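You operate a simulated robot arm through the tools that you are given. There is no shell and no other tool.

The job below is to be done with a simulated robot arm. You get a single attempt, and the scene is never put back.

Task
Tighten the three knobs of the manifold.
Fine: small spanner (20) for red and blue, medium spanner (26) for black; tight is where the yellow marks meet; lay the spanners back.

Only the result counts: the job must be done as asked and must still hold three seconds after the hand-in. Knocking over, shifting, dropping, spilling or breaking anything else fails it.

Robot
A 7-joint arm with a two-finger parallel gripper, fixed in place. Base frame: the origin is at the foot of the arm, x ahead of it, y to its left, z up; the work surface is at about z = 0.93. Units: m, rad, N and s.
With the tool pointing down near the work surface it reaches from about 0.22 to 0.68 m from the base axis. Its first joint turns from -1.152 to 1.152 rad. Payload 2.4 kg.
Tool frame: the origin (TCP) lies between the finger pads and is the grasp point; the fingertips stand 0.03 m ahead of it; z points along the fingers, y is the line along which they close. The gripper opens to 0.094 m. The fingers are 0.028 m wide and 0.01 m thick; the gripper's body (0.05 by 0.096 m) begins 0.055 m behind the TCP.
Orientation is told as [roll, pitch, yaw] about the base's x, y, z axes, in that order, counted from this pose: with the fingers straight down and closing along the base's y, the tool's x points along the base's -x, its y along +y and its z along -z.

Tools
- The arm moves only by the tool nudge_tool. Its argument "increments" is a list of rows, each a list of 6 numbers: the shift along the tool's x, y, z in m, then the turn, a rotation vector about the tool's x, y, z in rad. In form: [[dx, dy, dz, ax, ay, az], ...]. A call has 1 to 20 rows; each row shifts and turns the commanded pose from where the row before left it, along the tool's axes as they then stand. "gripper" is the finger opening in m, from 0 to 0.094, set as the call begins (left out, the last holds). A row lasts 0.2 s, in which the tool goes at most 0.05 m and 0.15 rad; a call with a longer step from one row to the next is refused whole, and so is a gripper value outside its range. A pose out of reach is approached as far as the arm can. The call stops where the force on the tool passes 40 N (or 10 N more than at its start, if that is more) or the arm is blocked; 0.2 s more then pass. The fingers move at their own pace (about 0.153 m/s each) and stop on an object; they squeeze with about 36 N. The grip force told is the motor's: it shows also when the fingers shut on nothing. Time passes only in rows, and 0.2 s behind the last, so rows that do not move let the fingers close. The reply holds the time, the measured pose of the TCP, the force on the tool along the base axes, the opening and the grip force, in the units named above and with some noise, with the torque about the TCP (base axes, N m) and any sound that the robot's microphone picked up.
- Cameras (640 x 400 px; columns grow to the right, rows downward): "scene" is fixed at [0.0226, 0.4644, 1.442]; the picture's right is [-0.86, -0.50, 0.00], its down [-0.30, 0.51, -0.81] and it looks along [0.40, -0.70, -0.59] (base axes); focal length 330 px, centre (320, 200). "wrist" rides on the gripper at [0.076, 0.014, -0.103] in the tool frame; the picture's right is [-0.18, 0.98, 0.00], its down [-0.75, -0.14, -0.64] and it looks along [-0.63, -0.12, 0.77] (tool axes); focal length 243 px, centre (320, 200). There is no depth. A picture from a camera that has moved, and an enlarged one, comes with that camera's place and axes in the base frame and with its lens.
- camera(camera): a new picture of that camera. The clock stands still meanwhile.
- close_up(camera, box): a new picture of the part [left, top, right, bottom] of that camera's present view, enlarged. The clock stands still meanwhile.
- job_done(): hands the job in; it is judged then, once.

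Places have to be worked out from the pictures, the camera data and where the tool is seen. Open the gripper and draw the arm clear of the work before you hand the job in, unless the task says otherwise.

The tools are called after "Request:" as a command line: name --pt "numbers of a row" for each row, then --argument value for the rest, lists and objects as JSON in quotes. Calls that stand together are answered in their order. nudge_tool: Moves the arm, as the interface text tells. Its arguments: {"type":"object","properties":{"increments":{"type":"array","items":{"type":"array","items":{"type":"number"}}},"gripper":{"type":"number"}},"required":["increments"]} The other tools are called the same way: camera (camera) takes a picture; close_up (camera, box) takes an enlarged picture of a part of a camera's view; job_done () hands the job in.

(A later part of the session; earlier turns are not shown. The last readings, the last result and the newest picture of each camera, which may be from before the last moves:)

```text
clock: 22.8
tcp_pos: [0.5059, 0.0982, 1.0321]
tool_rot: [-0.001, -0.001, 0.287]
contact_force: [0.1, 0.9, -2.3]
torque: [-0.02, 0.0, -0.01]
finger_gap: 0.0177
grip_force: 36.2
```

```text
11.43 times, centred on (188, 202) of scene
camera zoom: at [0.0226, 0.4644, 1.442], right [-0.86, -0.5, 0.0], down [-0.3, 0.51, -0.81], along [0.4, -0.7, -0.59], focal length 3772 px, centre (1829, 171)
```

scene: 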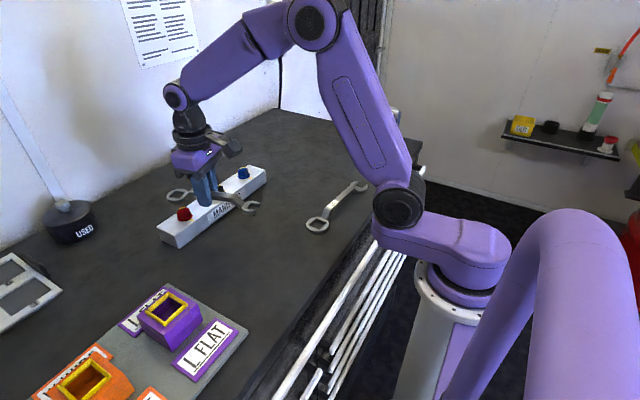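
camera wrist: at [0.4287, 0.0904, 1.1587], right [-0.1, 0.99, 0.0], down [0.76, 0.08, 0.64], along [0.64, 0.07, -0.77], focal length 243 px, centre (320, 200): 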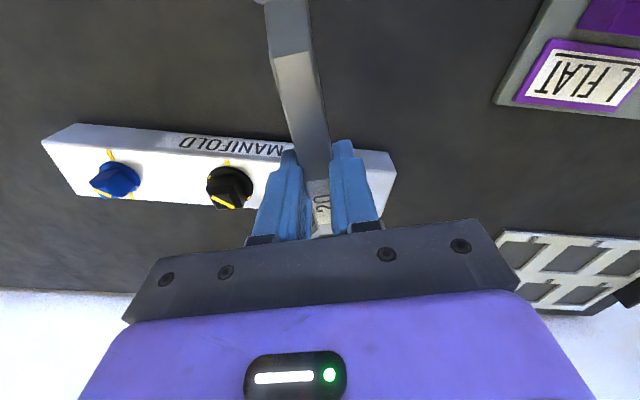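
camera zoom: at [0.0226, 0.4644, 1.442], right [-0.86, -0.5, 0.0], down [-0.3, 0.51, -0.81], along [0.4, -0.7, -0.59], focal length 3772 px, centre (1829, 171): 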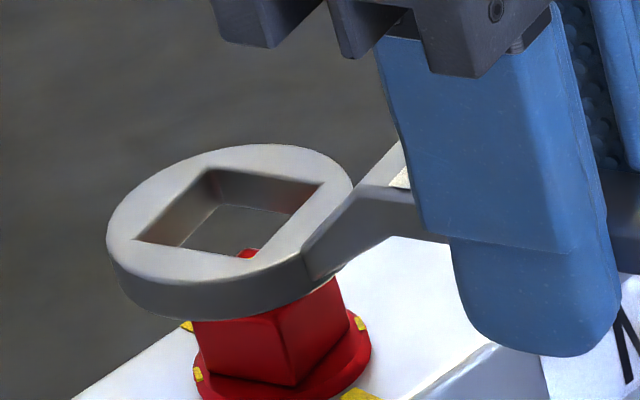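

Accounting for perspective, the hole is within about 1.5 mm of the knob axis. I'll apply a small correction and ease down 9 mm so the chamfered top enters the hole, watching the force.

Request:
nudge_tool --pt "-0.0004 -0.0015 0 0 0 0" --pt "0 0 0.003 0 0 0" --pt "0 0 0.003 0 0 0" --pt "0 0 0.003 0 0 0" --pt "0 0 0 0 0 0"

Request:
close_up --camera "scene" --box '[160, 185, 216, 220]'

```text
clock: 24.0
tcp_pos: [0.5077, 0.097, 1.0244]
tool_rot: [-0.001, -0.005, 0.285]
contact_force: [-10.6, -3.6, 21.6]
torque: [0.67, -1.0, 0.11]
finger_gap: 0.0173
grip_force: 35.7
```

```text
11.43 times, centred on (188, 202) of scene
camera zoom: at [0.0218, 0.4642, 1.442], right [-0.86, -0.5, 0.0], down [-0.3, 0.51, -0.81], along [0.41, -0.7, -0.59], focal length 3772 px, centre (1829, 171)
```

zoom: 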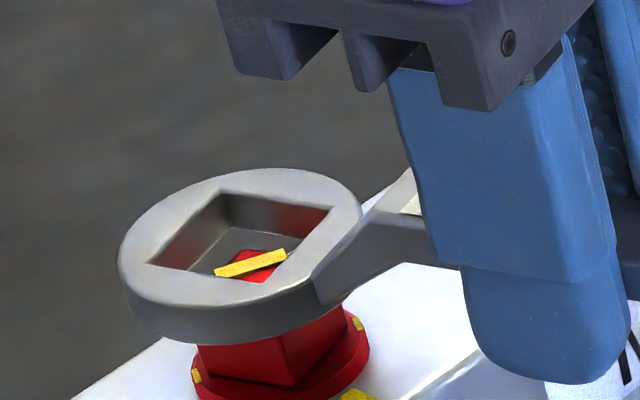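

Contact was made at 22 N up. The torque puts the contact toward the hole's −x/+y corner, and the picture agrees that the ring needs about (−2, +2) mm. I'll back off a little, shift, and try again.

Request:
nudge_tool --pt "0 0 -0.004 0 0 0" --pt "0.00135 0.0025 0 0 0 0" --pt "0 0 0.002 0 0 0" --pt "0 0 0.002 0 0 0" --pt "0 0 0.002 0 0 0" --pt "0 0 0 0 0 0"

Request:
close_up --camera "scene" --box '[160, 185, 216, 220]'

```text
clock: 25.4
tcp_pos: [0.5056, 0.0997, 1.0208]
tool_rot: [0.0, 0.0, 0.288]
contact_force: [0.0, -0.8, -1.7]
torque: [0.01, 0.03, 0.02]
finger_gap: 0.0171
grip_force: 36.7
```

```text
11.43 times, centred on (188, 202) of scene
camera zoom: at [0.0226, 0.4644, 1.442], right [-0.86, -0.5, 0.0], down [-0.3, 0.51, -0.81], along [0.4, -0.7, -0.59], focal length 3772 px, centre (1829, 171)
```

zoom: 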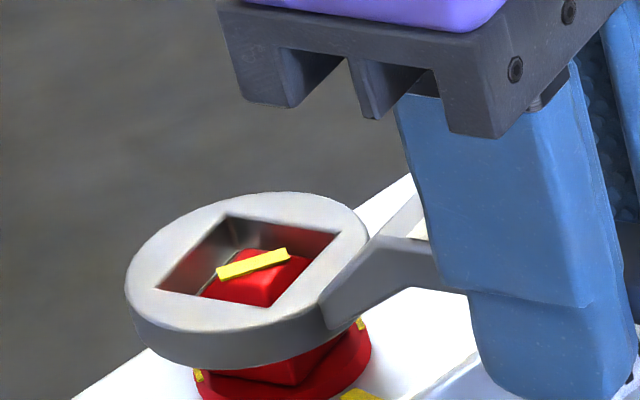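

There is no contact force now and the knob is entering the hole. I'll continue down in small steps.

Request:
nudge_tool --pt "0 0 0.002 0 0 0" --pt "0 0 0.002 0 0 0" --pt "0 0 0.002 0 0 0" --pt "0 0 0 0 0 0"

Request:
close_up --camera "scene" --box '[160, 185, 216, 220]'

```text
clock: 26.4
tcp_pos: [0.5042, 0.0995, 1.0155]
tool_rot: [0.0, -0.001, 0.288]
contact_force: [1.0, 1.2, -1.4]
torque: [0.01, -0.01, -0.03]
finger_gap: 0.0174
grip_force: 36.1
```

```text
11.43 times, centred on (188, 202) of scene
camera zoom: at [0.0226, 0.4644, 1.442], right [-0.86, -0.5, 0.0], down [-0.3, 0.51, -0.81], along [0.4, -0.7, -0.59], focal length 3772 px, centre (1829, 171)
```

zoom: 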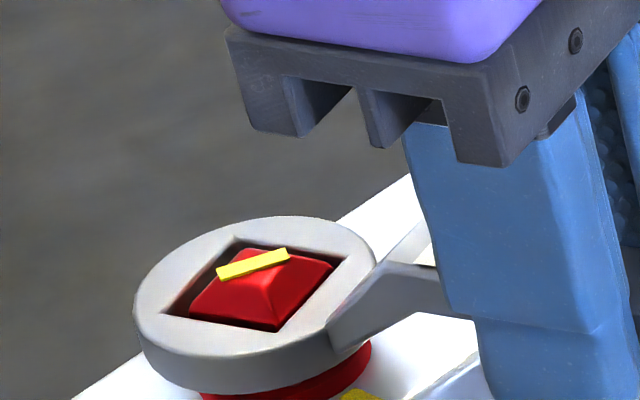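

The knob is inside the hole and centred. I'll lower another 5 mm to engage it properly, staying just above the flange.

Request:
nudge_tool --pt "0 0 0.002 0 0 0" --pt "0 0 0.002 0 0 0" --pt "0 0 0.0015 0 0 0" --pt "0 0 0 0 0 0"

Request:
close_up --camera "scene" --box '[160, 185, 216, 220]'

```text
clock: 27.4
tcp_pos: [0.5043, 0.0981, 1.0094]
tool_rot: [0.0, -0.001, 0.29]
contact_force: [0.6, -0.8, -1.5]
torque: [0.0, -0.05, 0.0]
finger_gap: 0.0173
grip_force: 35.7
```

```text
11.43 times, centred on (188, 202) of scene
camera zoom: at [0.0226, 0.4644, 1.442], right [-0.86, -0.5, 0.0], down [-0.3, 0.51, -0.81], along [0.4, -0.7, -0.59], focal length 3772 px, centre (1829, 171)
```

zoom: 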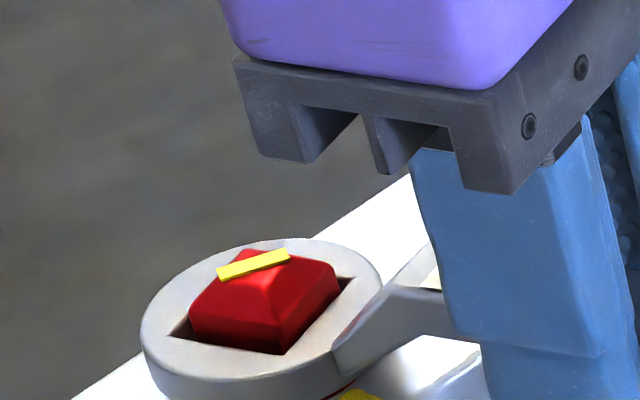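

The ring is fully engaged around the square head. I'll turn clockwise in an arc about the knob axis (r≈75.5 mm), about 17° first, and check the response.

Request:
nudge_tool --pt "-0.0001 0.00377 0 0 0 0.05" --pt "-0.0001 0.00377 0 0 0 0.05" --pt "-0.0001 0.00377 0 0 0 0.05" --pt "-0.0001 0.00377 0 0 0 0.05" --pt "-0.0001 0.00377 0 0 0 0.05" --pt "-0.0001 0.00377 0 0 0 0.05" --pt "0 0 0 0 0 0"

Request:
close_up --camera "scene" --box '[160, 185, 216, 220]'

```text
clock: 29.0
tcp_pos: [0.5016, 0.1223, 1.0091]
tool_rot: [0.001, 0.0, -0.012]
contact_force: [-2.8, 0.2, -2.9]
torque: [0.03, 0.08, 0.01]
finger_gap: 0.0172
grip_force: 36.2
```

```text
11.43 times, centred on (188, 202) of scene
camera zoom: at [0.0225, 0.4644, 1.442], right [-0.86, -0.5, 0.0], down [-0.3, 0.51, -0.81], along [0.4, -0.7, -0.59], focal length 3772 px, centre (1829, 171)
```

zoom: 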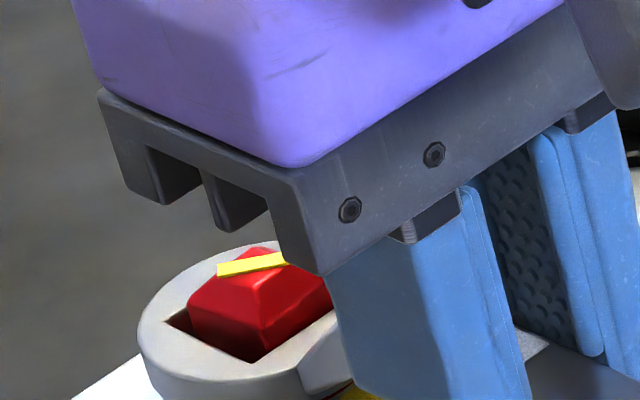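

The mark has only just begun to turn, because most of that motion took up the play. I'll continue clockwise.

Request:
nudge_tool --pt "-0.0001 0.00377 0 0 0 0.05" --pt "-0.0001 0.00377 0 0 0 0.05" --pt "-0.0001 0.00377 0 0 0 0.05" --pt "-0.0001 0.00377 0 0 0 0.05" --pt "-0.0001 0.00377 0 0 0 0.05" --pt "-0.0001 0.00377 0 0 0 0.05" --pt "0 0 0 0 0 0"

Request:
close_up --camera "scene" --box '[160, 185, 216, 220]'

Request:
camera --camera "scene"

```text
clock: 30.6
tcp_pos: [0.5049, 0.1435, 1.0103]
tool_rot: [0.0, 0.001, -0.315]
contact_force: [-5.0, -2.1, -0.2]
torque: [-0.1, 0.05, -0.21]
finger_gap: 0.0172
grip_force: 36.1
```

```text
11.43 times, centred on (188, 202) of scene
camera zoom: at [0.0224, 0.4643, 1.442], right [-0.86, -0.5, 0.0], down [-0.3, 0.51, -0.81], along [0.4, -0.7, -0.59], focal length 3772 px, centre (1829, 171)
```

zoom: 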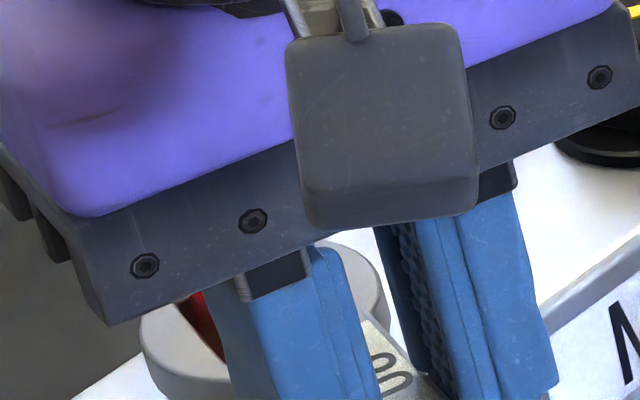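

```text
taken
```

scene: 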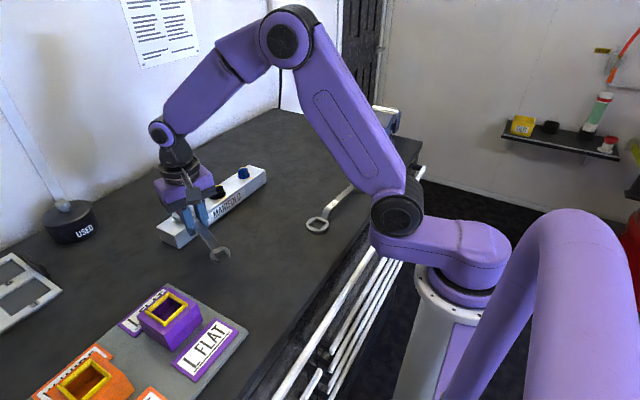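

The gripper hides the knob now. From the earlier view the knob trails the spanner by about 3–4°, so it should be at ≈30° with ≈30° still to go. I'll continue 20° and read force and sound.

Request:
nudge_tool --pt "-0.0001 0.00377 0 0 0 0.05" --pt "-0.0001 0.00377 0 0 0 0.05" --pt "-0.0001 0.00377 0 0 0 0.05" --pt "-0.0001 0.00377 0 0 0 0.05" --pt "-0.0001 0.00377 0 0 0 0.05" --pt "-0.0001 0.00377 0 0 0 0.05" --pt "-0.0001 0.00377 0 0 0 0.05" --pt "0 0 0 0 0 0"

Request:
camera --camera "wrist"

Request:
close_up --camera "scene" --box '[150, 180, 220, 230]'

```text
clock: 32.4
tcp_pos: [0.5171, 0.1669, 1.0093]
tool_rot: [-0.002, 0.0, -0.663]
contact_force: [-11.7, -7.9, -0.7]
torque: [-0.16, 0.22, -0.82]
finger_gap: 0.0179
grip_force: 36.0
```

```text
taken
camera wrist: at [0.4656, 0.2247, 1.1117], right [0.75, 0.66, 0.0], down [0.51, -0.58, 0.64], along [0.42, -0.48, -0.77], focal length 243 px, centre (320, 200)
```

wrist: 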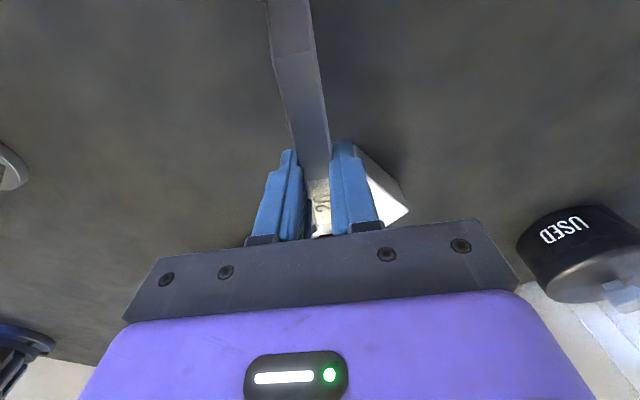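

```text
8.00 times, centred on (185, 205) of scene
camera zoom: at [0.0223, 0.4642, 1.442], right [-0.86, -0.5, 0.0], down [-0.3, 0.51, -0.81], along [0.4, -0.7, -0.59], focal length 2640 px, centre (1400, 160)
```

zoom: 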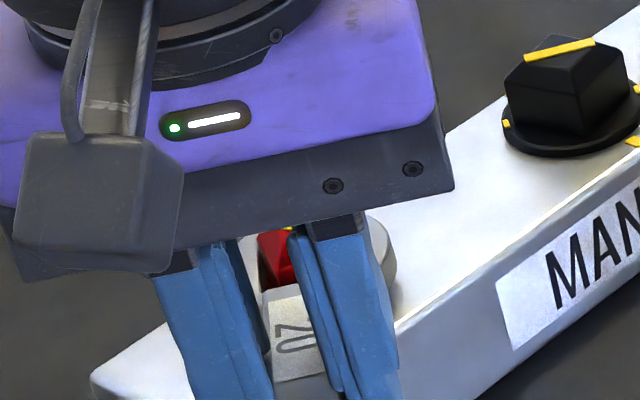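

Force analysis gives a small resisting torque of about 0.2 N·m, plus some sideways push because my arc is about 1 mm off. I'll relieve that slightly and turn a further 0.13 rad.

Request:
nudge_tool --pt "0.0003 -0.001 0 0 0 0" --pt "-0.0001 0.0033 0 0 0 0.045" --pt "-0.0001 0.0033 0 0 0 0.045" --pt "-0.0001 0.003 0 0 0 0.04" --pt "0 0 0 0 0 0"

Request:
close_up --camera "scene" --box '[160, 185, 216, 230]'

```text
clock: 33.6
tcp_pos: [0.5218, 0.1743, 1.009]
tool_rot: [-0.001, 0.001, -0.792]
contact_force: [-4.4, -7.1, -8.3]
torque: [0.18, 0.42, -0.42]
finger_gap: 0.0177
grip_force: 35.9
```

```text
8.89 times, centred on (188, 208) of scene
camera zoom: at [0.0226, 0.4642, 1.442], right [-0.86, -0.5, 0.0], down [-0.3, 0.51, -0.81], along [0.4, -0.7, -0.59], focal length 2934 px, centre (1493, 133)
```

zoom: 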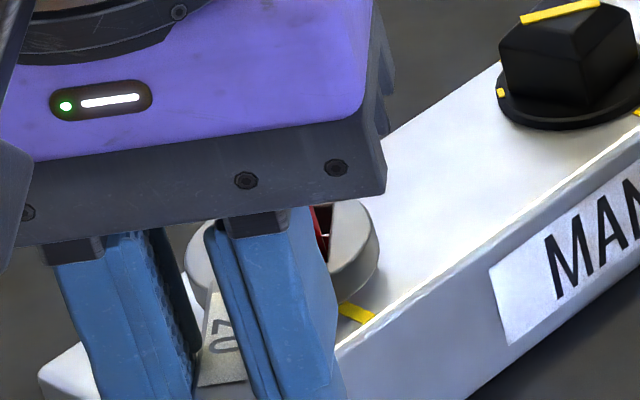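

By my estimate the knob should be within a few degrees of aligned. I'll back the spanner off ≈4° within its play to unload it, lift clear, and move aside to see the marks.

Request:
nudge_tool --pt "-0.0001 -0.0024 0 0 0 -0.035" --pt "-0.0001 -0.0024 0 0 0 -0.035" --pt "0 0 0 0 0 0"

```text
clock: 34.4
tcp_pos: [0.5201, 0.1698, 1.0096]
tool_rot: [0.002, -0.001, -0.721]
contact_force: [-9.5, -5.6, -0.6]
torque: [-0.22, 0.14, -0.71]
finger_gap: 0.0175
grip_force: 36.0
```

A side load of about 11 N remains on the knob toward (+x, +y), so I'll ease the tool about 2 mm the other way to centre the hole.

Request:
nudge_tool --pt "0.0003 -0.001 0 0 0 0" --pt "0.0003 -0.0009 0 0 0 0" --pt "0 0 0 0 0 0"

```text
clock: 35.2
tcp_pos: [0.5186, 0.1698, 1.0107]
tool_rot: [0.003, -0.002, -0.72]
contact_force: [1.6, -1.0, -2.1]
torque: [-0.06, -0.08, 0.09]
finger_gap: 0.0174
grip_force: 36.0
```

The tool is unloaded now. I'll lift straight up slowly.

Request:
nudge_tool --pt "0 0 -0.003 0 0 0" --pt "0 0 -0.005 0 0 0" --pt "0 0 -0.007 0 0 0" --pt "0 0 -0.01 0 0 0" --pt "0 0 -0.01 0 0 0" --pt "0 0 -0.01 0 0 0" --pt "0 0 0 0 0 0"

Request:
camera --camera "scene"

Request:
close_up --camera "scene" --box '[160, 185, 216, 230]'

```text
clock: 36.8
tcp_pos: [0.519, 0.1693, 1.055]
tool_rot: [0.001, -0.001, -0.719]
contact_force: [0.7, 0.3, -1.8]
torque: [-0.04, 0.0, -0.02]
finger_gap: 0.0176
grip_force: 36.3
```

```text
taken
```

scene: 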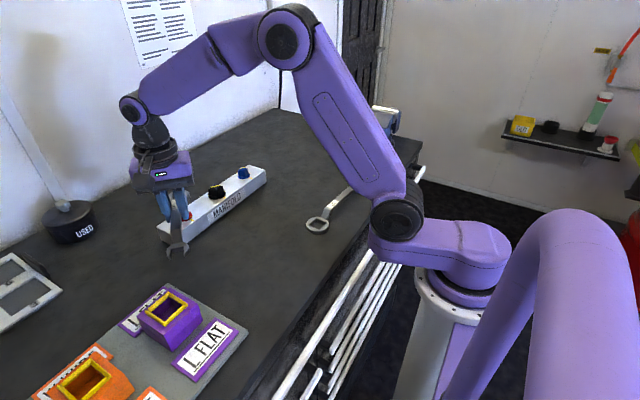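

```text
8.89 times, centred on (188, 208) of scene
camera zoom: at [0.0226, 0.4644, 1.442], right [-0.86, -0.5, 0.0], down [-0.3, 0.51, -0.81], along [0.4, -0.7, -0.59], focal length 2934 px, centre (1493, 133)
```

zoom: 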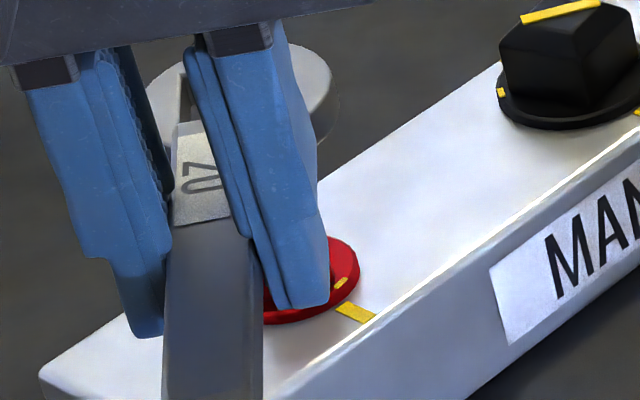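

The tab now looks close to the manifold mark. I'll swing the spanner back to yaw ≈16.5° and move toward the blue knob, which clears the view of red.

Request:
nudge_tool --pt "0 0 -0.003 0 0 -0.04" --pt "0 0 0 0 0 -0.09" --pt "0 0 0 0 0 -0.115" --pt "0 0 0 0 0 -0.115" --pt "0 0 0 0 0 -0.115" --pt "0 0 0 0 0 -0.115" --pt "0 0 0 0 0 -0.115" --pt "0 0 0 0 0 -0.115" --pt "0 0 0 0 0 -0.1" --pt "0 0 0 0 0 -0.06" --pt "0 0 0 0 0 -0.027" --pt "0 0 0 0 0 0"

Request:
camera --camera "scene"

Request:
close_up --camera "scene" --box '[160, 185, 216, 230]'

```text
clock: 39.4
tcp_pos: [0.5186, 0.1694, 1.0572]
tool_rot: [-0.001, -0.003, 0.288]
contact_force: [0.9, 0.3, -1.5]
torque: [-0.03, -0.01, -0.05]
finger_gap: 0.0173
grip_force: 35.6
```

```text
taken
```

scene: 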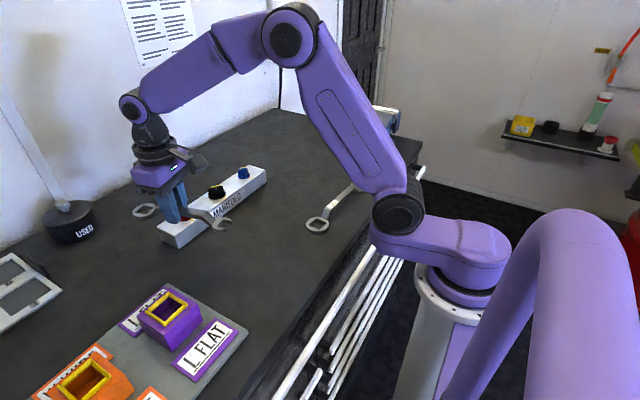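

```text
8.89 times, centred on (188, 208) of scene
camera zoom: at [0.0226, 0.4644, 1.442], right [-0.86, -0.5, 0.0], down [-0.3, 0.51, -0.81], along [0.4, -0.7, -0.59], focal length 2934 px, centre (1493, 133)
```

zoom: 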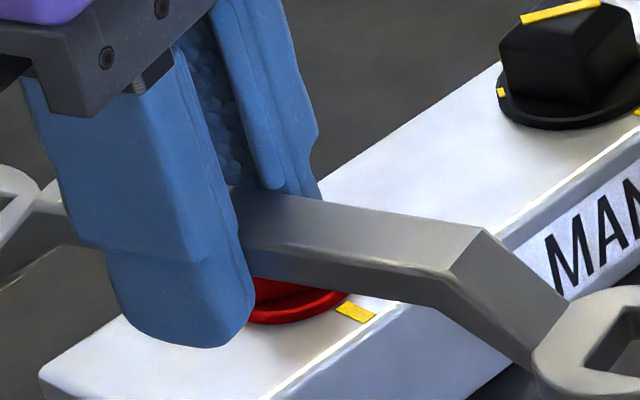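

Yaw is set. I'll translate to above the blue knob.

Request:
nudge_tool --pt "0.0036 -0.0103 0 0 0 0" --pt "0.0072 -0.0206 0 0 0 0" --pt "0.009 -0.0257 0 0 0 0" --pt "0.009 -0.0257 0 0 0 0" --pt "0.009 -0.0257 0 0 0 0" --pt "0.009 -0.0257 0 0 0 0" --pt "0.009 -0.0257 0 0 0 0" --pt "0.009 -0.0257 0 0 0 0" --pt "0.009 -0.0257 0 0 0 0" --pt "0.009 -0.0257 0 0 0 0" --pt "0.0054 -0.0154 0 0 0 0" --pt "0.0018 -0.0054 0 0 0 0" --pt "0 0 0 0 0 0"

Request:
close_up --camera "scene" --box '[160, 185, 216, 230]'

Request:
close_up --camera "scene" --box '[210, 140, 280, 190]'

Request:
camera --camera "wrist"

```text
clock: 42.2
tcp_pos: [0.5043, -0.1037, 1.0573]
tool_rot: [0.0, -0.001, 0.287]
contact_force: [0.5, -0.5, -2.0]
torque: [0.01, 0.0, 0.01]
finger_gap: 0.0176
grip_force: 36.1
```

```text
8.89 times, centred on (188, 208) of scene
camera zoom: at [0.0226, 0.4644, 1.442], right [-0.86, -0.5, 0.0], down [-0.3, 0.51, -0.81], along [0.4, -0.7, -0.59], focal length 2934 px, centre (1493, 133)
```

zoom: 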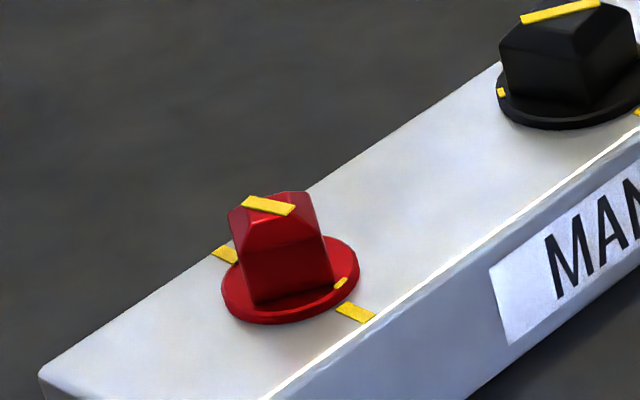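

```text
8.00 times, centred on (245, 165) of scene
camera zoom: at [0.0226, 0.4644, 1.442], right [-0.86, -0.5, 0.0], down [-0.3, 0.51, -0.81], along [0.4, -0.7, -0.59], focal length 2640 px, centre (920, 480)
```

zoom: 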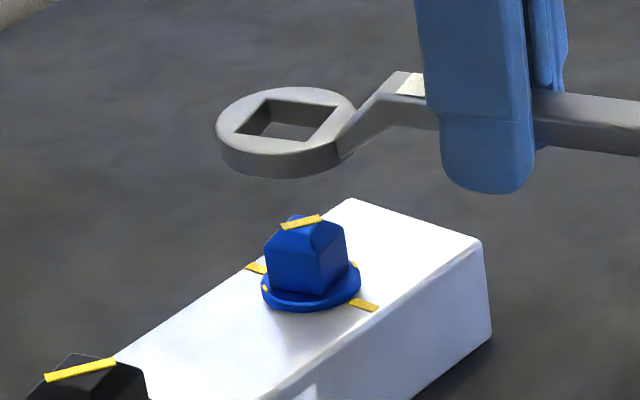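

```text
taken
camera wrist: at [0.4268, -0.1107, 1.1596], right [-0.1, 0.99, 0.0], down [0.76, 0.08, 0.64], along [0.64, 0.07, -0.77], focal length 243 px, centre (320, 200)
```

wrist: 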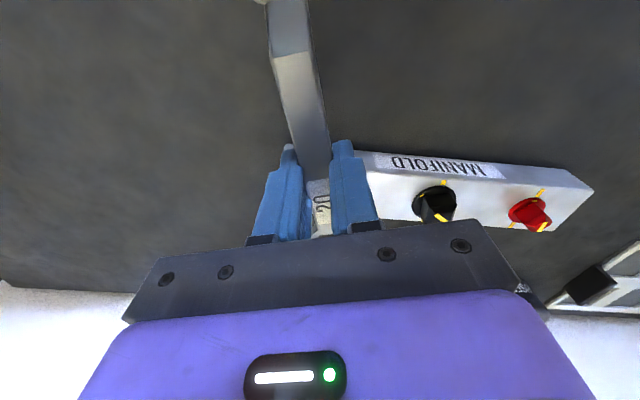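

Red turned most of the way, but its tab seems slightly short of the mark. I'll zoom in on red from both cameras to measure what's left.

Request:
close_up --camera "scene" --box '[170, 196, 202, 222]'

Request:
close_up --camera "wrist" --box '[495, 180, 565, 240]'

```text
15.38 times, centred on (186, 209) of scene
camera zoom: at [0.0226, 0.4644, 1.442], right [-0.86, -0.5, 0.0], down [-0.3, 0.51, -0.81], along [0.4, -0.7, -0.59], focal length 5077 px, centre (2382, 62)
```

zoom: 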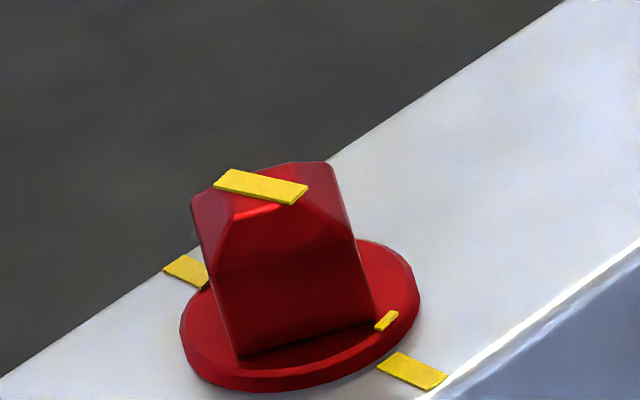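

```text
6.67 times, centred on (530, 210) of wrist
camera zoom: at [0.4268, -0.1107, 1.1596], right [-0.1, 0.99, 0.0], down [0.76, 0.08, 0.64], along [0.64, 0.07, -0.77], focal length 1618 px, centre (-1080, 133)
```

zoom: 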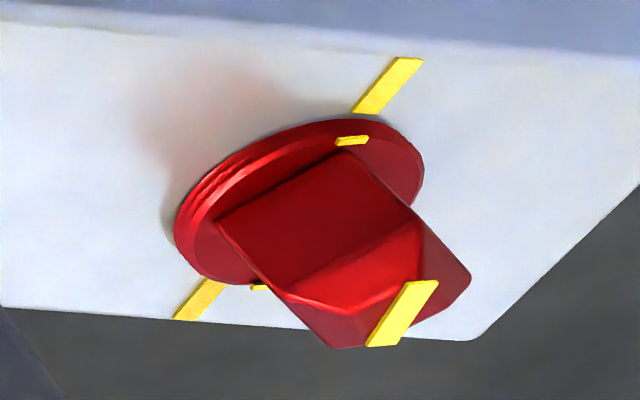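

Red still needs about 11–12°, so the spanner must lead the knob by ~12° of play, and I'll finish red after blue. I'll lower the ring to just above the blue knob and check alignment.

Request:
nudge_tool --pt "0 0 0.008 0 0 0" --pt "0 0 0.01 0 0 0" --pt "0 0 0.008 0 0 0" --pt "0 0 0 0 0 0"

Request:
close_up --camera "scene" --box '[219, 148, 275, 183]'

```text
clock: 43.2
tcp_pos: [0.5051, -0.1027, 1.0314]
tool_rot: [0.0, -0.001, 0.286]
contact_force: [-0.7, -0.2, -1.3]
torque: [0.03, 0.02, -0.01]
finger_gap: 0.0173
grip_force: 35.3
```

```text
11.43 times, centred on (247, 166) of scene
camera zoom: at [0.0226, 0.4644, 1.442], right [-0.86, -0.5, 0.0], down [-0.3, 0.51, -0.81], along [0.4, -0.7, -0.59], focal length 3772 px, centre (1154, 594)
```

zoom: 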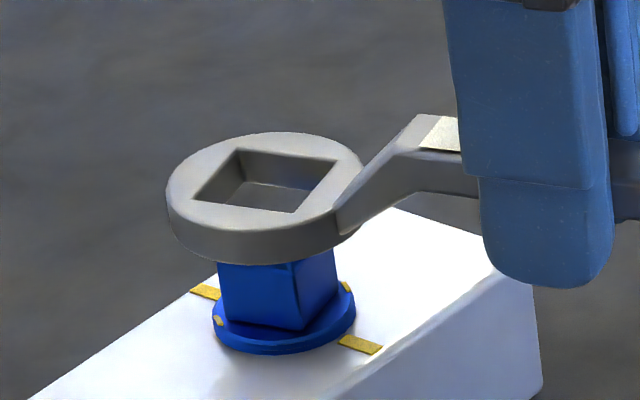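

After correcting for the ring's true height, learned on red, the ring is within ~1 mm of the blue knob's axis. I'll nudge it slightly and ease down.

Request:
nudge_tool --pt "-0.0002 0.0008 0 0 0 0.02" --pt "0 0 0.003 0 0 0" --pt "0 0 0.003 0 0 0" --pt "0 0 0.003 0 0 0" --pt "0 0 0 0 0 0"

Request:
close_up --camera "scene" --box '[219, 148, 275, 183]'

```text
clock: 44.4
tcp_pos: [0.5028, -0.1016, 1.0222]
tool_rot: [0.005, 0.0, 0.267]
contact_force: [0.3, 3.1, -2.7]
torque: [0.07, 0.09, 0.23]
finger_gap: 0.0174
grip_force: 35.6
```

```text
11.43 times, centred on (247, 166) of scene
camera zoom: at [0.0226, 0.4645, 1.4419], right [-0.86, -0.5, 0.0], down [-0.3, 0.51, -0.81], along [0.4, -0.7, -0.59], focal length 3772 px, centre (1154, 594)
```

zoom: 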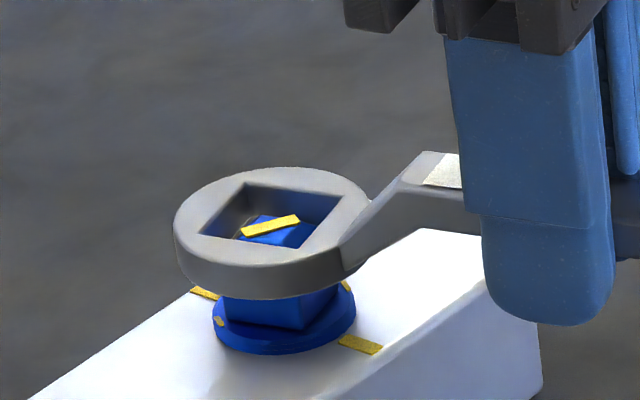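

There's a light 3 N push toward +y, so I'll shift the ring about 1 mm that way and continue down.

Request:
nudge_tool --pt "-0.0007 0.001 0 0 0 0" --pt "0 0 0.002 0 0 0" --pt "0 0 0.002 0 0 0" --pt "0 0 0.002 0 0 0" --pt "0 0 0 0 0 0"

Request:
close_up --camera "scene" --box '[219, 148, 275, 183]'

```text
clock: 45.6
tcp_pos: [0.5047, -0.1009, 1.0168]
tool_rot: [0.002, -0.002, 0.266]
contact_force: [-0.4, 0.2, -1.0]
torque: [-0.03, -0.02, 0.02]
finger_gap: 0.0176
grip_force: 35.6
```

```text
11.43 times, centred on (247, 166) of scene
camera zoom: at [0.0226, 0.4644, 1.442], right [-0.86, -0.5, 0.0], down [-0.3, 0.51, -0.81], along [0.4, -0.7, -0.59], focal length 3772 px, centre (1154, 594)
```

zoom: 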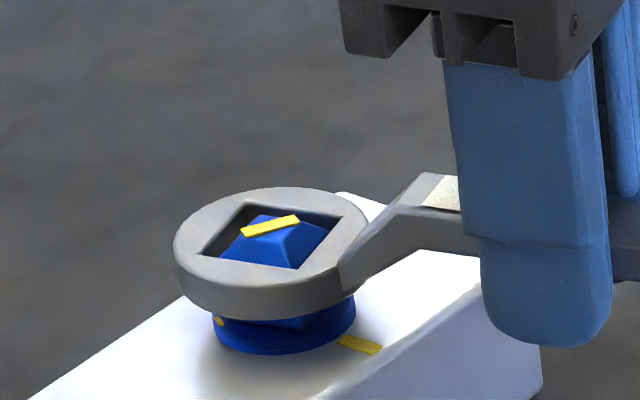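

It's free and centred. I'll lower it the last ~7 mm to full engagement.

Request:
nudge_tool --pt "0 0 0.0025 0 0 0" --pt "0 0 0.0025 0 0 0" --pt "0 0 0.002 0 0 0" --pt "0 0 0 0 0 0"

Request:
close_up --camera "scene" --box '[219, 148, 275, 183]'

```text
clock: 46.6
tcp_pos: [0.5036, -0.1013, 1.0094]
tool_rot: [0.0, -0.001, 0.266]
contact_force: [0.3, -0.2, -2.0]
torque: [-0.02, 0.0, 0.01]
finger_gap: 0.0172
grip_force: 36.2
```

```text
11.43 times, centred on (247, 166) of scene
camera zoom: at [0.0226, 0.4644, 1.442], right [-0.86, -0.5, 0.0], down [-0.3, 0.51, -0.81], along [0.4, -0.7, -0.59], focal length 3772 px, centre (1154, 594)
```

zoom: 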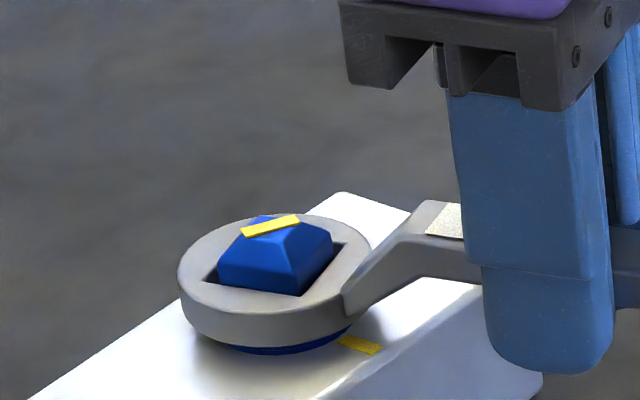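

Fully engaged on blue. I'll turn clockwise about the knob in stages, starting with 0.4 rad.

Request:
nudge_tool --pt "-0.0001 0.00375 0 0 0 0.05" --pt "-0.0001 0.00375 0 0 0 0.05" --pt "-0.0001 0.00375 0 0 0 0.05" --pt "-0.0001 0.00375 0 0 0 0.05" --pt "-0.0001 0.00375 0 0 0 0.05" --pt "-0.0001 0.00375 0 0 0 0.05" --pt "-0.0001 0.00375 0 0 0 0.05" --pt "-0.0001 0.00375 0 0 0 0.05" --pt "0 0 0 0 0 0"

Request:
close_up --camera "scene" --box '[219, 148, 275, 183]'

```text
clock: 48.6
tcp_pos: [0.5035, -0.072, 1.0105]
tool_rot: [0.0, 0.002, -0.136]
contact_force: [-4.3, 0.1, -0.6]
torque: [0.0, 0.1, 0.01]
finger_gap: 0.0175
grip_force: 36.3
```

```text
11.43 times, centred on (247, 166) of scene
camera zoom: at [0.0225, 0.4644, 1.442], right [-0.86, -0.5, 0.0], down [-0.3, 0.51, -0.81], along [0.4, -0.7, -0.59], focal length 3772 px, centre (1154, 594)
```

zoom: 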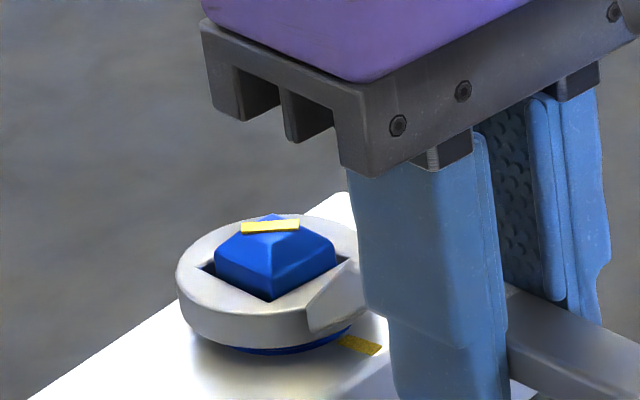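

The blue mark is turning. There's a slight 4 N side load in −x, so I'll relieve it by 0.7 mm and turn another 0.4 rad.

Request:
nudge_tool --pt "0.0006 0.00375 0 0 0 0.05" --pt "-0.0001 0.00375 0 0 0 0.05" --pt "-0.0001 0.00375 0 0 0 0.05" --pt "-0.0001 0.00375 0 0 0 0.05" --pt "-0.0001 0.00375 0 0 0 0.05" --pt "-0.0001 0.00375 0 0 0 0.05" --pt "-0.0001 0.00375 0 0 0 0.05" --pt "-0.0001 0.00375 0 0 0 0.05" --pt "0 0 0 0 0 0"

Request:
close_up --camera "scene" --box '[219, 148, 275, 183]'

```text
clock: 50.6
tcp_pos: [0.5116, -0.041, 1.0093]
tool_rot: [-0.001, 0.005, -0.533]
contact_force: [-14.1, 1.3, -4.5]
torque: [0.17, 0.52, -0.36]
finger_gap: 0.0175
grip_force: 36.3
```

```text
11.43 times, centred on (247, 166) of scene
camera zoom: at [0.0222, 0.4644, 1.442], right [-0.86, -0.5, 0.0], down [-0.3, 0.51, -0.81], along [0.4, -0.7, -0.59], focal length 3772 px, centre (1154, 594)
```

zoom: 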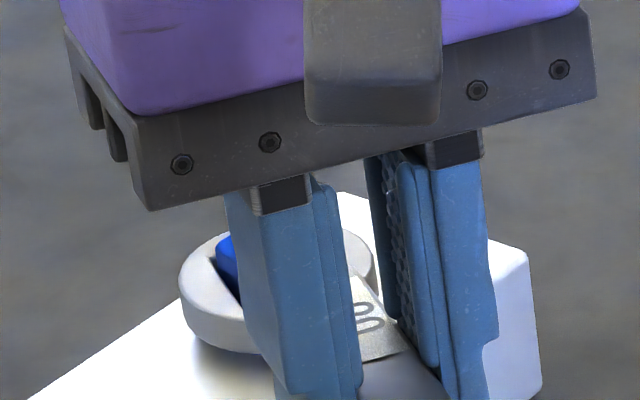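

A lateral load of 14 N has built up in −x. I'll shift 1.5 mm to relieve it and carry on another 0.3 rad with a slightly smaller arc radius.

Request:
nudge_tool --pt "0.0013 -0.0008 0 0 0 0" --pt "-0.0001 0.0036 0 0 0 0.05" --pt "-0.0001 0.0036 0 0 0 0.05" --pt "-0.0001 0.0036 0 0 0 0.05" --pt "-0.0001 0.0036 0 0 0 0.05" --pt "-0.0001 0.0036 0 0 0 0.05" --pt "-0.0001 0.0036 0 0 0 0.05" --pt "0 0 0 0 0 0"

Request:
close_up --camera "scene" --box '[219, 148, 275, 183]'

```text
clock: 52.4
tcp_pos: [0.5243, -0.0246, 1.0084]
tool_rot: [0.002, -0.003, -0.832]
contact_force: [-2.7, 5.5, 0.3]
torque: [0.07, 0.02, 0.31]
finger_gap: 0.0176
grip_force: 36.6
```

```text
11.43 times, centred on (247, 166) of scene
camera zoom: at [0.0225, 0.4645, 1.4419], right [-0.86, -0.5, 0.0], down [-0.3, 0.51, -0.81], along [0.4, -0.7, -0.59], focal length 3772 px, centre (1154, 594)
```

zoom: 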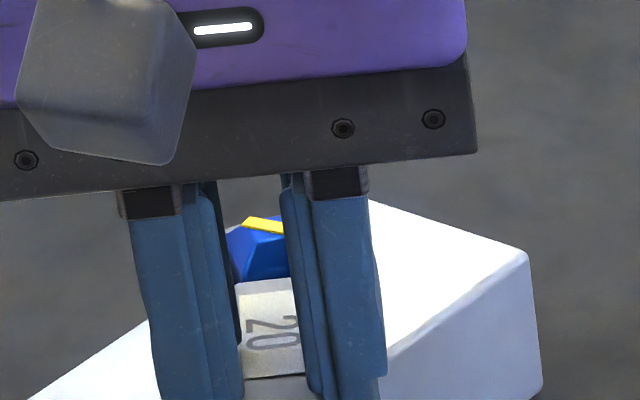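

The blue mark shows between the fingers now. I'll zoom in to measure its angle.

Request:
close_up --camera "scene" --box '[234, 160, 250, 174]'

```text
16.00 times, centred on (242, 167) of scene
camera zoom: at [0.0225, 0.4645, 1.4419], right [-0.86, -0.5, 0.0], down [-0.3, 0.51, -0.81], along [0.4, -0.7, -0.59], focal length 5280 px, centre (1568, 728)
```

zoom: 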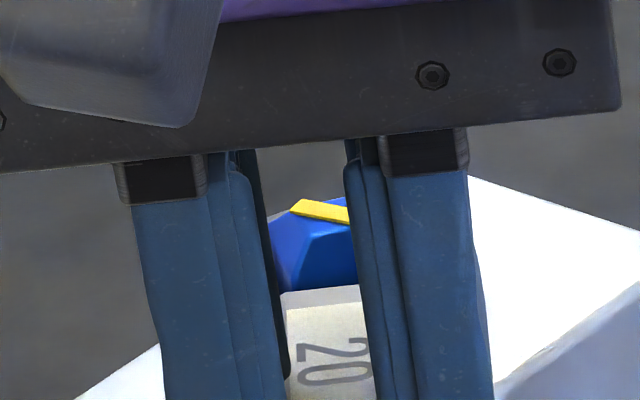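

The mark's slope puts blue at about 10°. I'll turn a further 0.16 rad and re-measure.

Request:
nudge_tool --pt "-0.0001 0.003 0 0 0 0.04" --pt "-0.0001 0.003 0 0 0 0.04" --pt "-0.0001 0.003 0 0 0 0.04" --pt "-0.0001 0.003 0 0 0 0.04" --pt "0 0 0 0 0 0"

Request:
close_up --camera "scene" --box '[234, 160, 250, 174]'

Request:
close_up --camera "scene" --box '[215, 145, 275, 190]'

```text
clock: 53.6
tcp_pos: [0.534, -0.0181, 1.01]
tool_rot: [0.001, -0.001, -0.99]
contact_force: [-3.1, 7.9, 7.1]
torque: [-0.28, -0.23, 0.42]
finger_gap: 0.0173
grip_force: 36.0
```

```text
16.00 times, centred on (242, 167) of scene
camera zoom: at [0.0223, 0.4646, 1.4419], right [-0.86, -0.5, 0.0], down [-0.3, 0.51, -0.81], along [0.4, -0.7, -0.59], focal length 5280 px, centre (1568, 728)
```

zoom: 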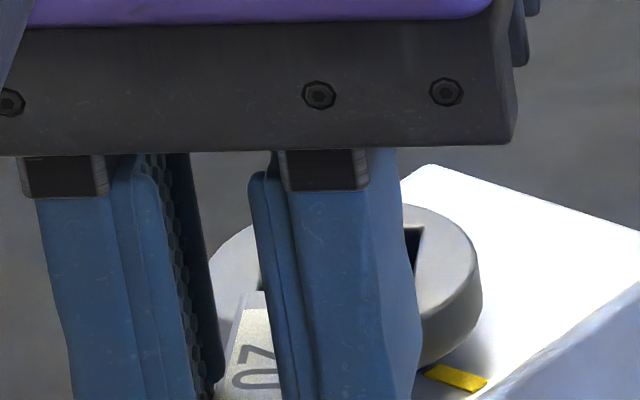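

```text
8.89 times, centred on (245, 168) of scene
camera zoom: at [0.0223, 0.4646, 1.4419], right [-0.86, -0.5, 0.0], down [-0.3, 0.51, -0.81], along [0.4, -0.7, -0.59], focal length 2934 px, centre (987, 489)
```

zoom: 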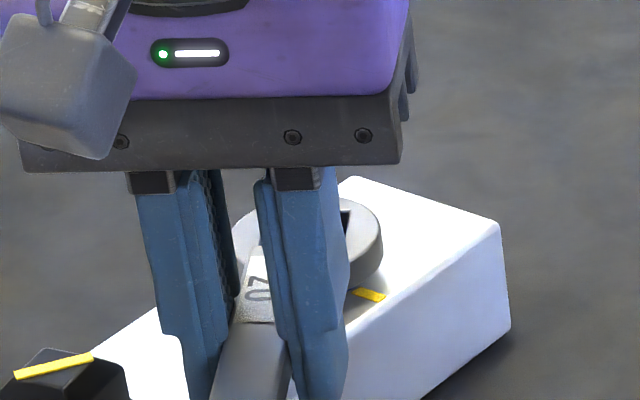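

By dead reckoning blue should now be close to aligned. I'll back off 0.1 rad to unload, then check forces before lifting.

Request:
nudge_tool --pt "-0.0001 -0.0037 0 0 0 -0.05" --pt "-0.0001 -0.0037 0 0 0 -0.05" --pt "0 0 0 0 0 0"

```text
clock: 54.4
tcp_pos: [0.5266, -0.0227, 1.0105]
tool_rot: [0.001, 0.0, -0.892]
contact_force: [1.4, 2.8, -1.9]
torque: [0.11, 0.05, 0.19]
finger_gap: 0.0175
grip_force: 35.9
```

Only about 3 N remains, so I'll lift straight up slowly.

Request:
nudge_tool --pt "0.0 0.0005 -0.003 0 0 0" --pt "0 0 -0.005 0 0 0" --pt "0 0 -0.007 0 0 0" --pt "0 0 -0.01 0 0 0" --pt "0 0 -0.01 0 0 0" --pt "0 0 -0.01 0 0 0" --pt "0 0 0 0 0 0"

Request:
close_up --camera "scene" --box '[215, 145, 275, 190]'

```text
clock: 56.0
tcp_pos: [0.5287, -0.0212, 1.0543]
tool_rot: [0.004, -0.001, -0.892]
contact_force: [0.0, -0.7, -2.8]
torque: [0.0, 0.01, 0.0]
finger_gap: 0.0174
grip_force: 36.1
```

```text
8.89 times, centred on (245, 168) of scene
camera zoom: at [0.0226, 0.4644, 1.442], right [-0.86, -0.5, 0.0], down [-0.3, 0.51, -0.81], along [0.4, -0.7, -0.59], focal length 2934 px, centre (987, 489)
```

zoom: 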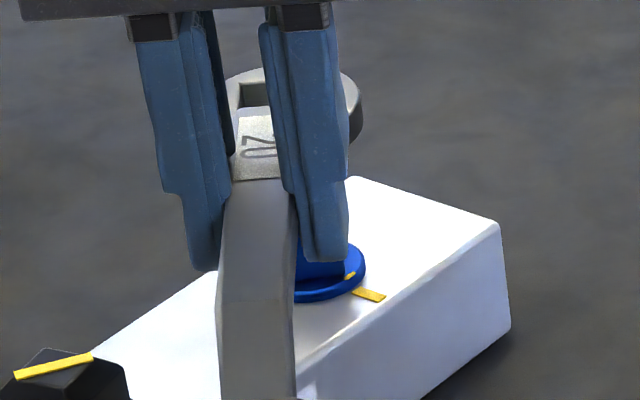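

It's lifted clear. I'll rotate to yaw ≈−33° to match red's present orientation and carry the spanner over red, which also exposes blue.

Request:
nudge_tool --pt "0 0 -0.002 0 0 -0.05" --pt "0 0 0 0 0 -0.1" --pt "0 0 0 0 0 -0.1" --pt "0 0 0 0 0 -0.066" --pt "0.0056 0.0072 0 0 0 0" --pt "0.0113 0.0145 0 0 0 0" --pt "0.0146 0.0188 0 0 0 0" --pt "0.0146 0.0188 0 0 0 0" --pt "0.0146 0.0188 0 0 0 0" --pt "0.0146 0.0188 0 0 0 0" --pt "0.0146 0.0188 0 0 0 0" --pt "0.0135 0.0174 0 0 0 0" --pt "0.0068 0.0087 0 0 0 0" --pt "0.0023 0.0029 0 0 0 0" --pt "0 0 0 0 0 0"

Request:
close_up --camera "scene" --box '[228, 158, 260, 184]'

Request:
close_up --camera "scene" --box '[150, 165, 220, 225]'

Request:
camera --camera "wrist"

```text
clock: 59.2
tcp_pos: [0.5118, 0.1601, 1.0559]
tool_rot: [0.001, -0.001, -0.576]
contact_force: [0.3, 0.2, -2.1]
torque: [0.01, -0.06, 0.01]
finger_gap: 0.0175
grip_force: 35.8
```

```text
15.38 times, centred on (244, 171) of scene
camera zoom: at [0.0226, 0.4644, 1.442], right [-0.86, -0.5, 0.0], down [-0.3, 0.51, -0.81], along [0.4, -0.7, -0.59], focal length 5077 px, centre (1489, 646)
```

zoom: 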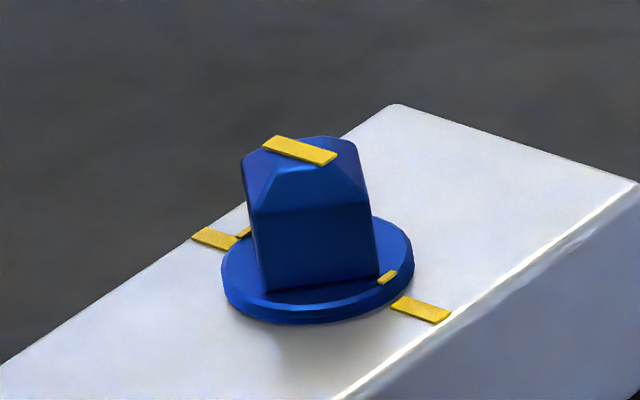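

```text
6.67 times, centred on (185, 195) of scene
camera zoom: at [0.0226, 0.4644, 1.442], right [-0.86, -0.5, 0.0], down [-0.3, 0.51, -0.81], along [0.4, -0.7, -0.59], focal length 2200 px, centre (1220, 233)
```

zoom: 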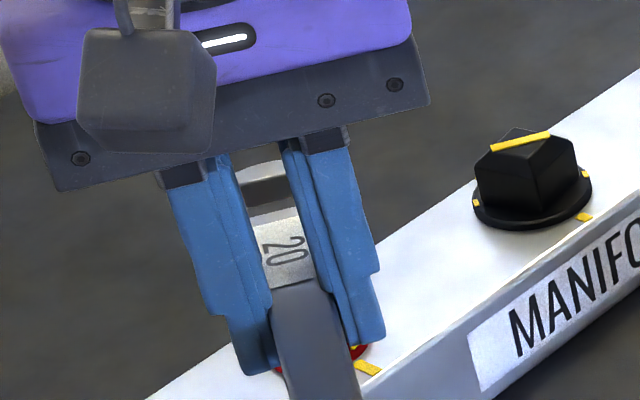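

```text
taken
camera wrist: at [0.4561, 0.214, 1.1591], right [0.69, 0.72, 0.0], down [0.55, -0.53, 0.64], along [0.47, -0.44, -0.77], focal length 243 px, centre (320, 200)
```

wrist: 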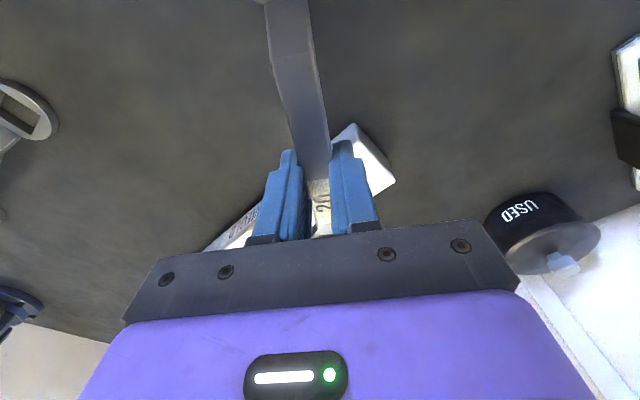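

Blue reads ≈2° from aligned, a small remainder. From this side the gripper hides red, so I'll use the square's 4-fold symmetry and swing the spanner 90° to yaw ≈57°. That keeps the knob visible to the scene camera through the final turn.

Request:
nudge_tool --pt "0 0 -0.005 0 0 -0.04" --pt "0 0 -0.003 0 0 -0.08" --pt "0 0 0 0 0 -0.12" --pt "0 0 0 0 0 -0.12" --pt "0 0 0 0 0 -0.12" --pt "0 0 0 0 0 -0.12" --pt "0 0 0 0 0 -0.12" --pt "0 0 0 0 0 -0.12" --pt "0 0 0 0 0 -0.12" --pt "0 0 0 0 0 -0.12" --pt "0 0 0 0 0 -0.12" --pt "0 0 0 0 0 -0.12" --pt "0 0 0 0 0 -0.12" --pt "0 0 0 0 0 -0.08" --pt "0 0 0 0 0 -0.051" --pt "0 0 0 0 0 0"

Request:
nudge_tool --pt "0.0038 -0.0038 0 0 0 0" --pt "0.0076 -0.0077 0 0 0 0" --pt "0.0113 -0.0115 0 0 0 0" --pt "0.0113 -0.0115 0 0 0 0" --pt "0.0113 -0.0115 0 0 0 0" --pt "0.0113 -0.0115 0 0 0 0" --pt "0.0113 -0.0115 0 0 0 0" --pt "0.0057 -0.006 0 0 0 0" --pt "0.002 -0.002 0 0 0 0" --pt "0 0 0 0 0 0"

Request:
camera --camera "scene"

Request:
close_up --camera "scene" --box '[155, 175, 225, 225]'

```text
clock: 62.6
tcp_pos: [0.5129, 0.1609, 1.0643]
tool_rot: [0.001, -0.001, 0.998]
contact_force: [0.3, -0.2, -2.3]
torque: [-0.03, -0.02, 0.02]
finger_gap: 0.0173
grip_force: 35.4
```

```text
clock: 64.8
tcp_pos: [0.5369, 0.0545, 1.0654]
tool_rot: [-0.001, 0.0, 0.996]
contact_force: [-0.2, -0.2, -1.4]
torque: [0.04, -0.01, -0.02]
finger_gap: 0.0173
grip_force: 36.1
```

```text
taken
```

scene: 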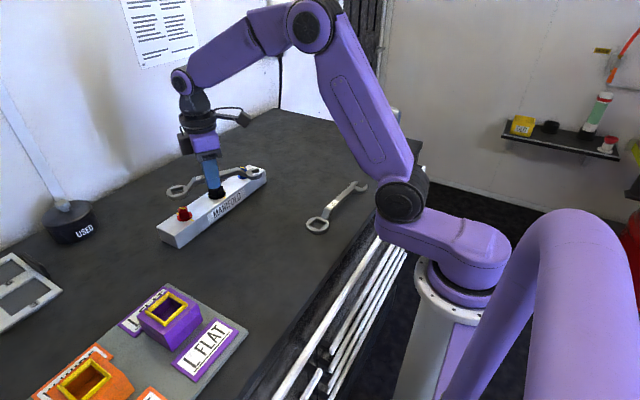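

```text
8.00 times, centred on (190, 200) of scene
camera zoom: at [0.0226, 0.4644, 1.442], right [-0.86, -0.5, 0.0], down [-0.3, 0.51, -0.81], along [0.4, -0.7, -0.59], focal length 2640 px, centre (1360, 200)
```

zoom: 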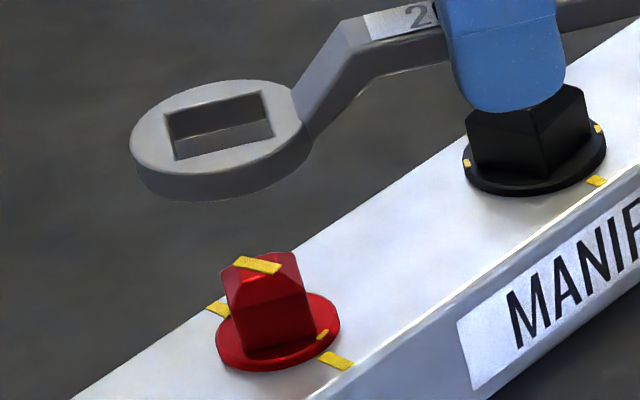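

The ring is about 2 mm off in y. I'll correct it and lower to just above red's top.

Request:
nudge_tool --pt "-0.0007 0.0017 0.01 0 0 0" --pt "0 0 0.012 0 0 0" --pt "0 0 0.012 0 0 0" --pt "0 0 0 0 0 0"

Request:
close_up --camera "scene" --box '[160, 185, 216, 220]'

```text
clock: 65.8
tcp_pos: [0.535, 0.056, 1.0308]
tool_rot: [0.0, 0.0, 0.995]
contact_force: [0.6, 0.0, -1.5]
torque: [0.03, -0.01, 0.01]
finger_gap: 0.0175
grip_force: 36.0
```

```text
11.43 times, centred on (188, 202) of scene
camera zoom: at [0.0226, 0.4644, 1.442], right [-0.86, -0.5, 0.0], down [-0.3, 0.51, -0.81], along [0.4, -0.7, -0.59], focal length 3772 px, centre (1829, 171)
```

zoom: 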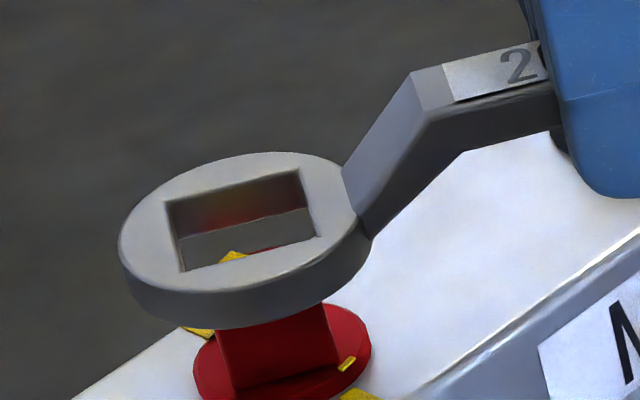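

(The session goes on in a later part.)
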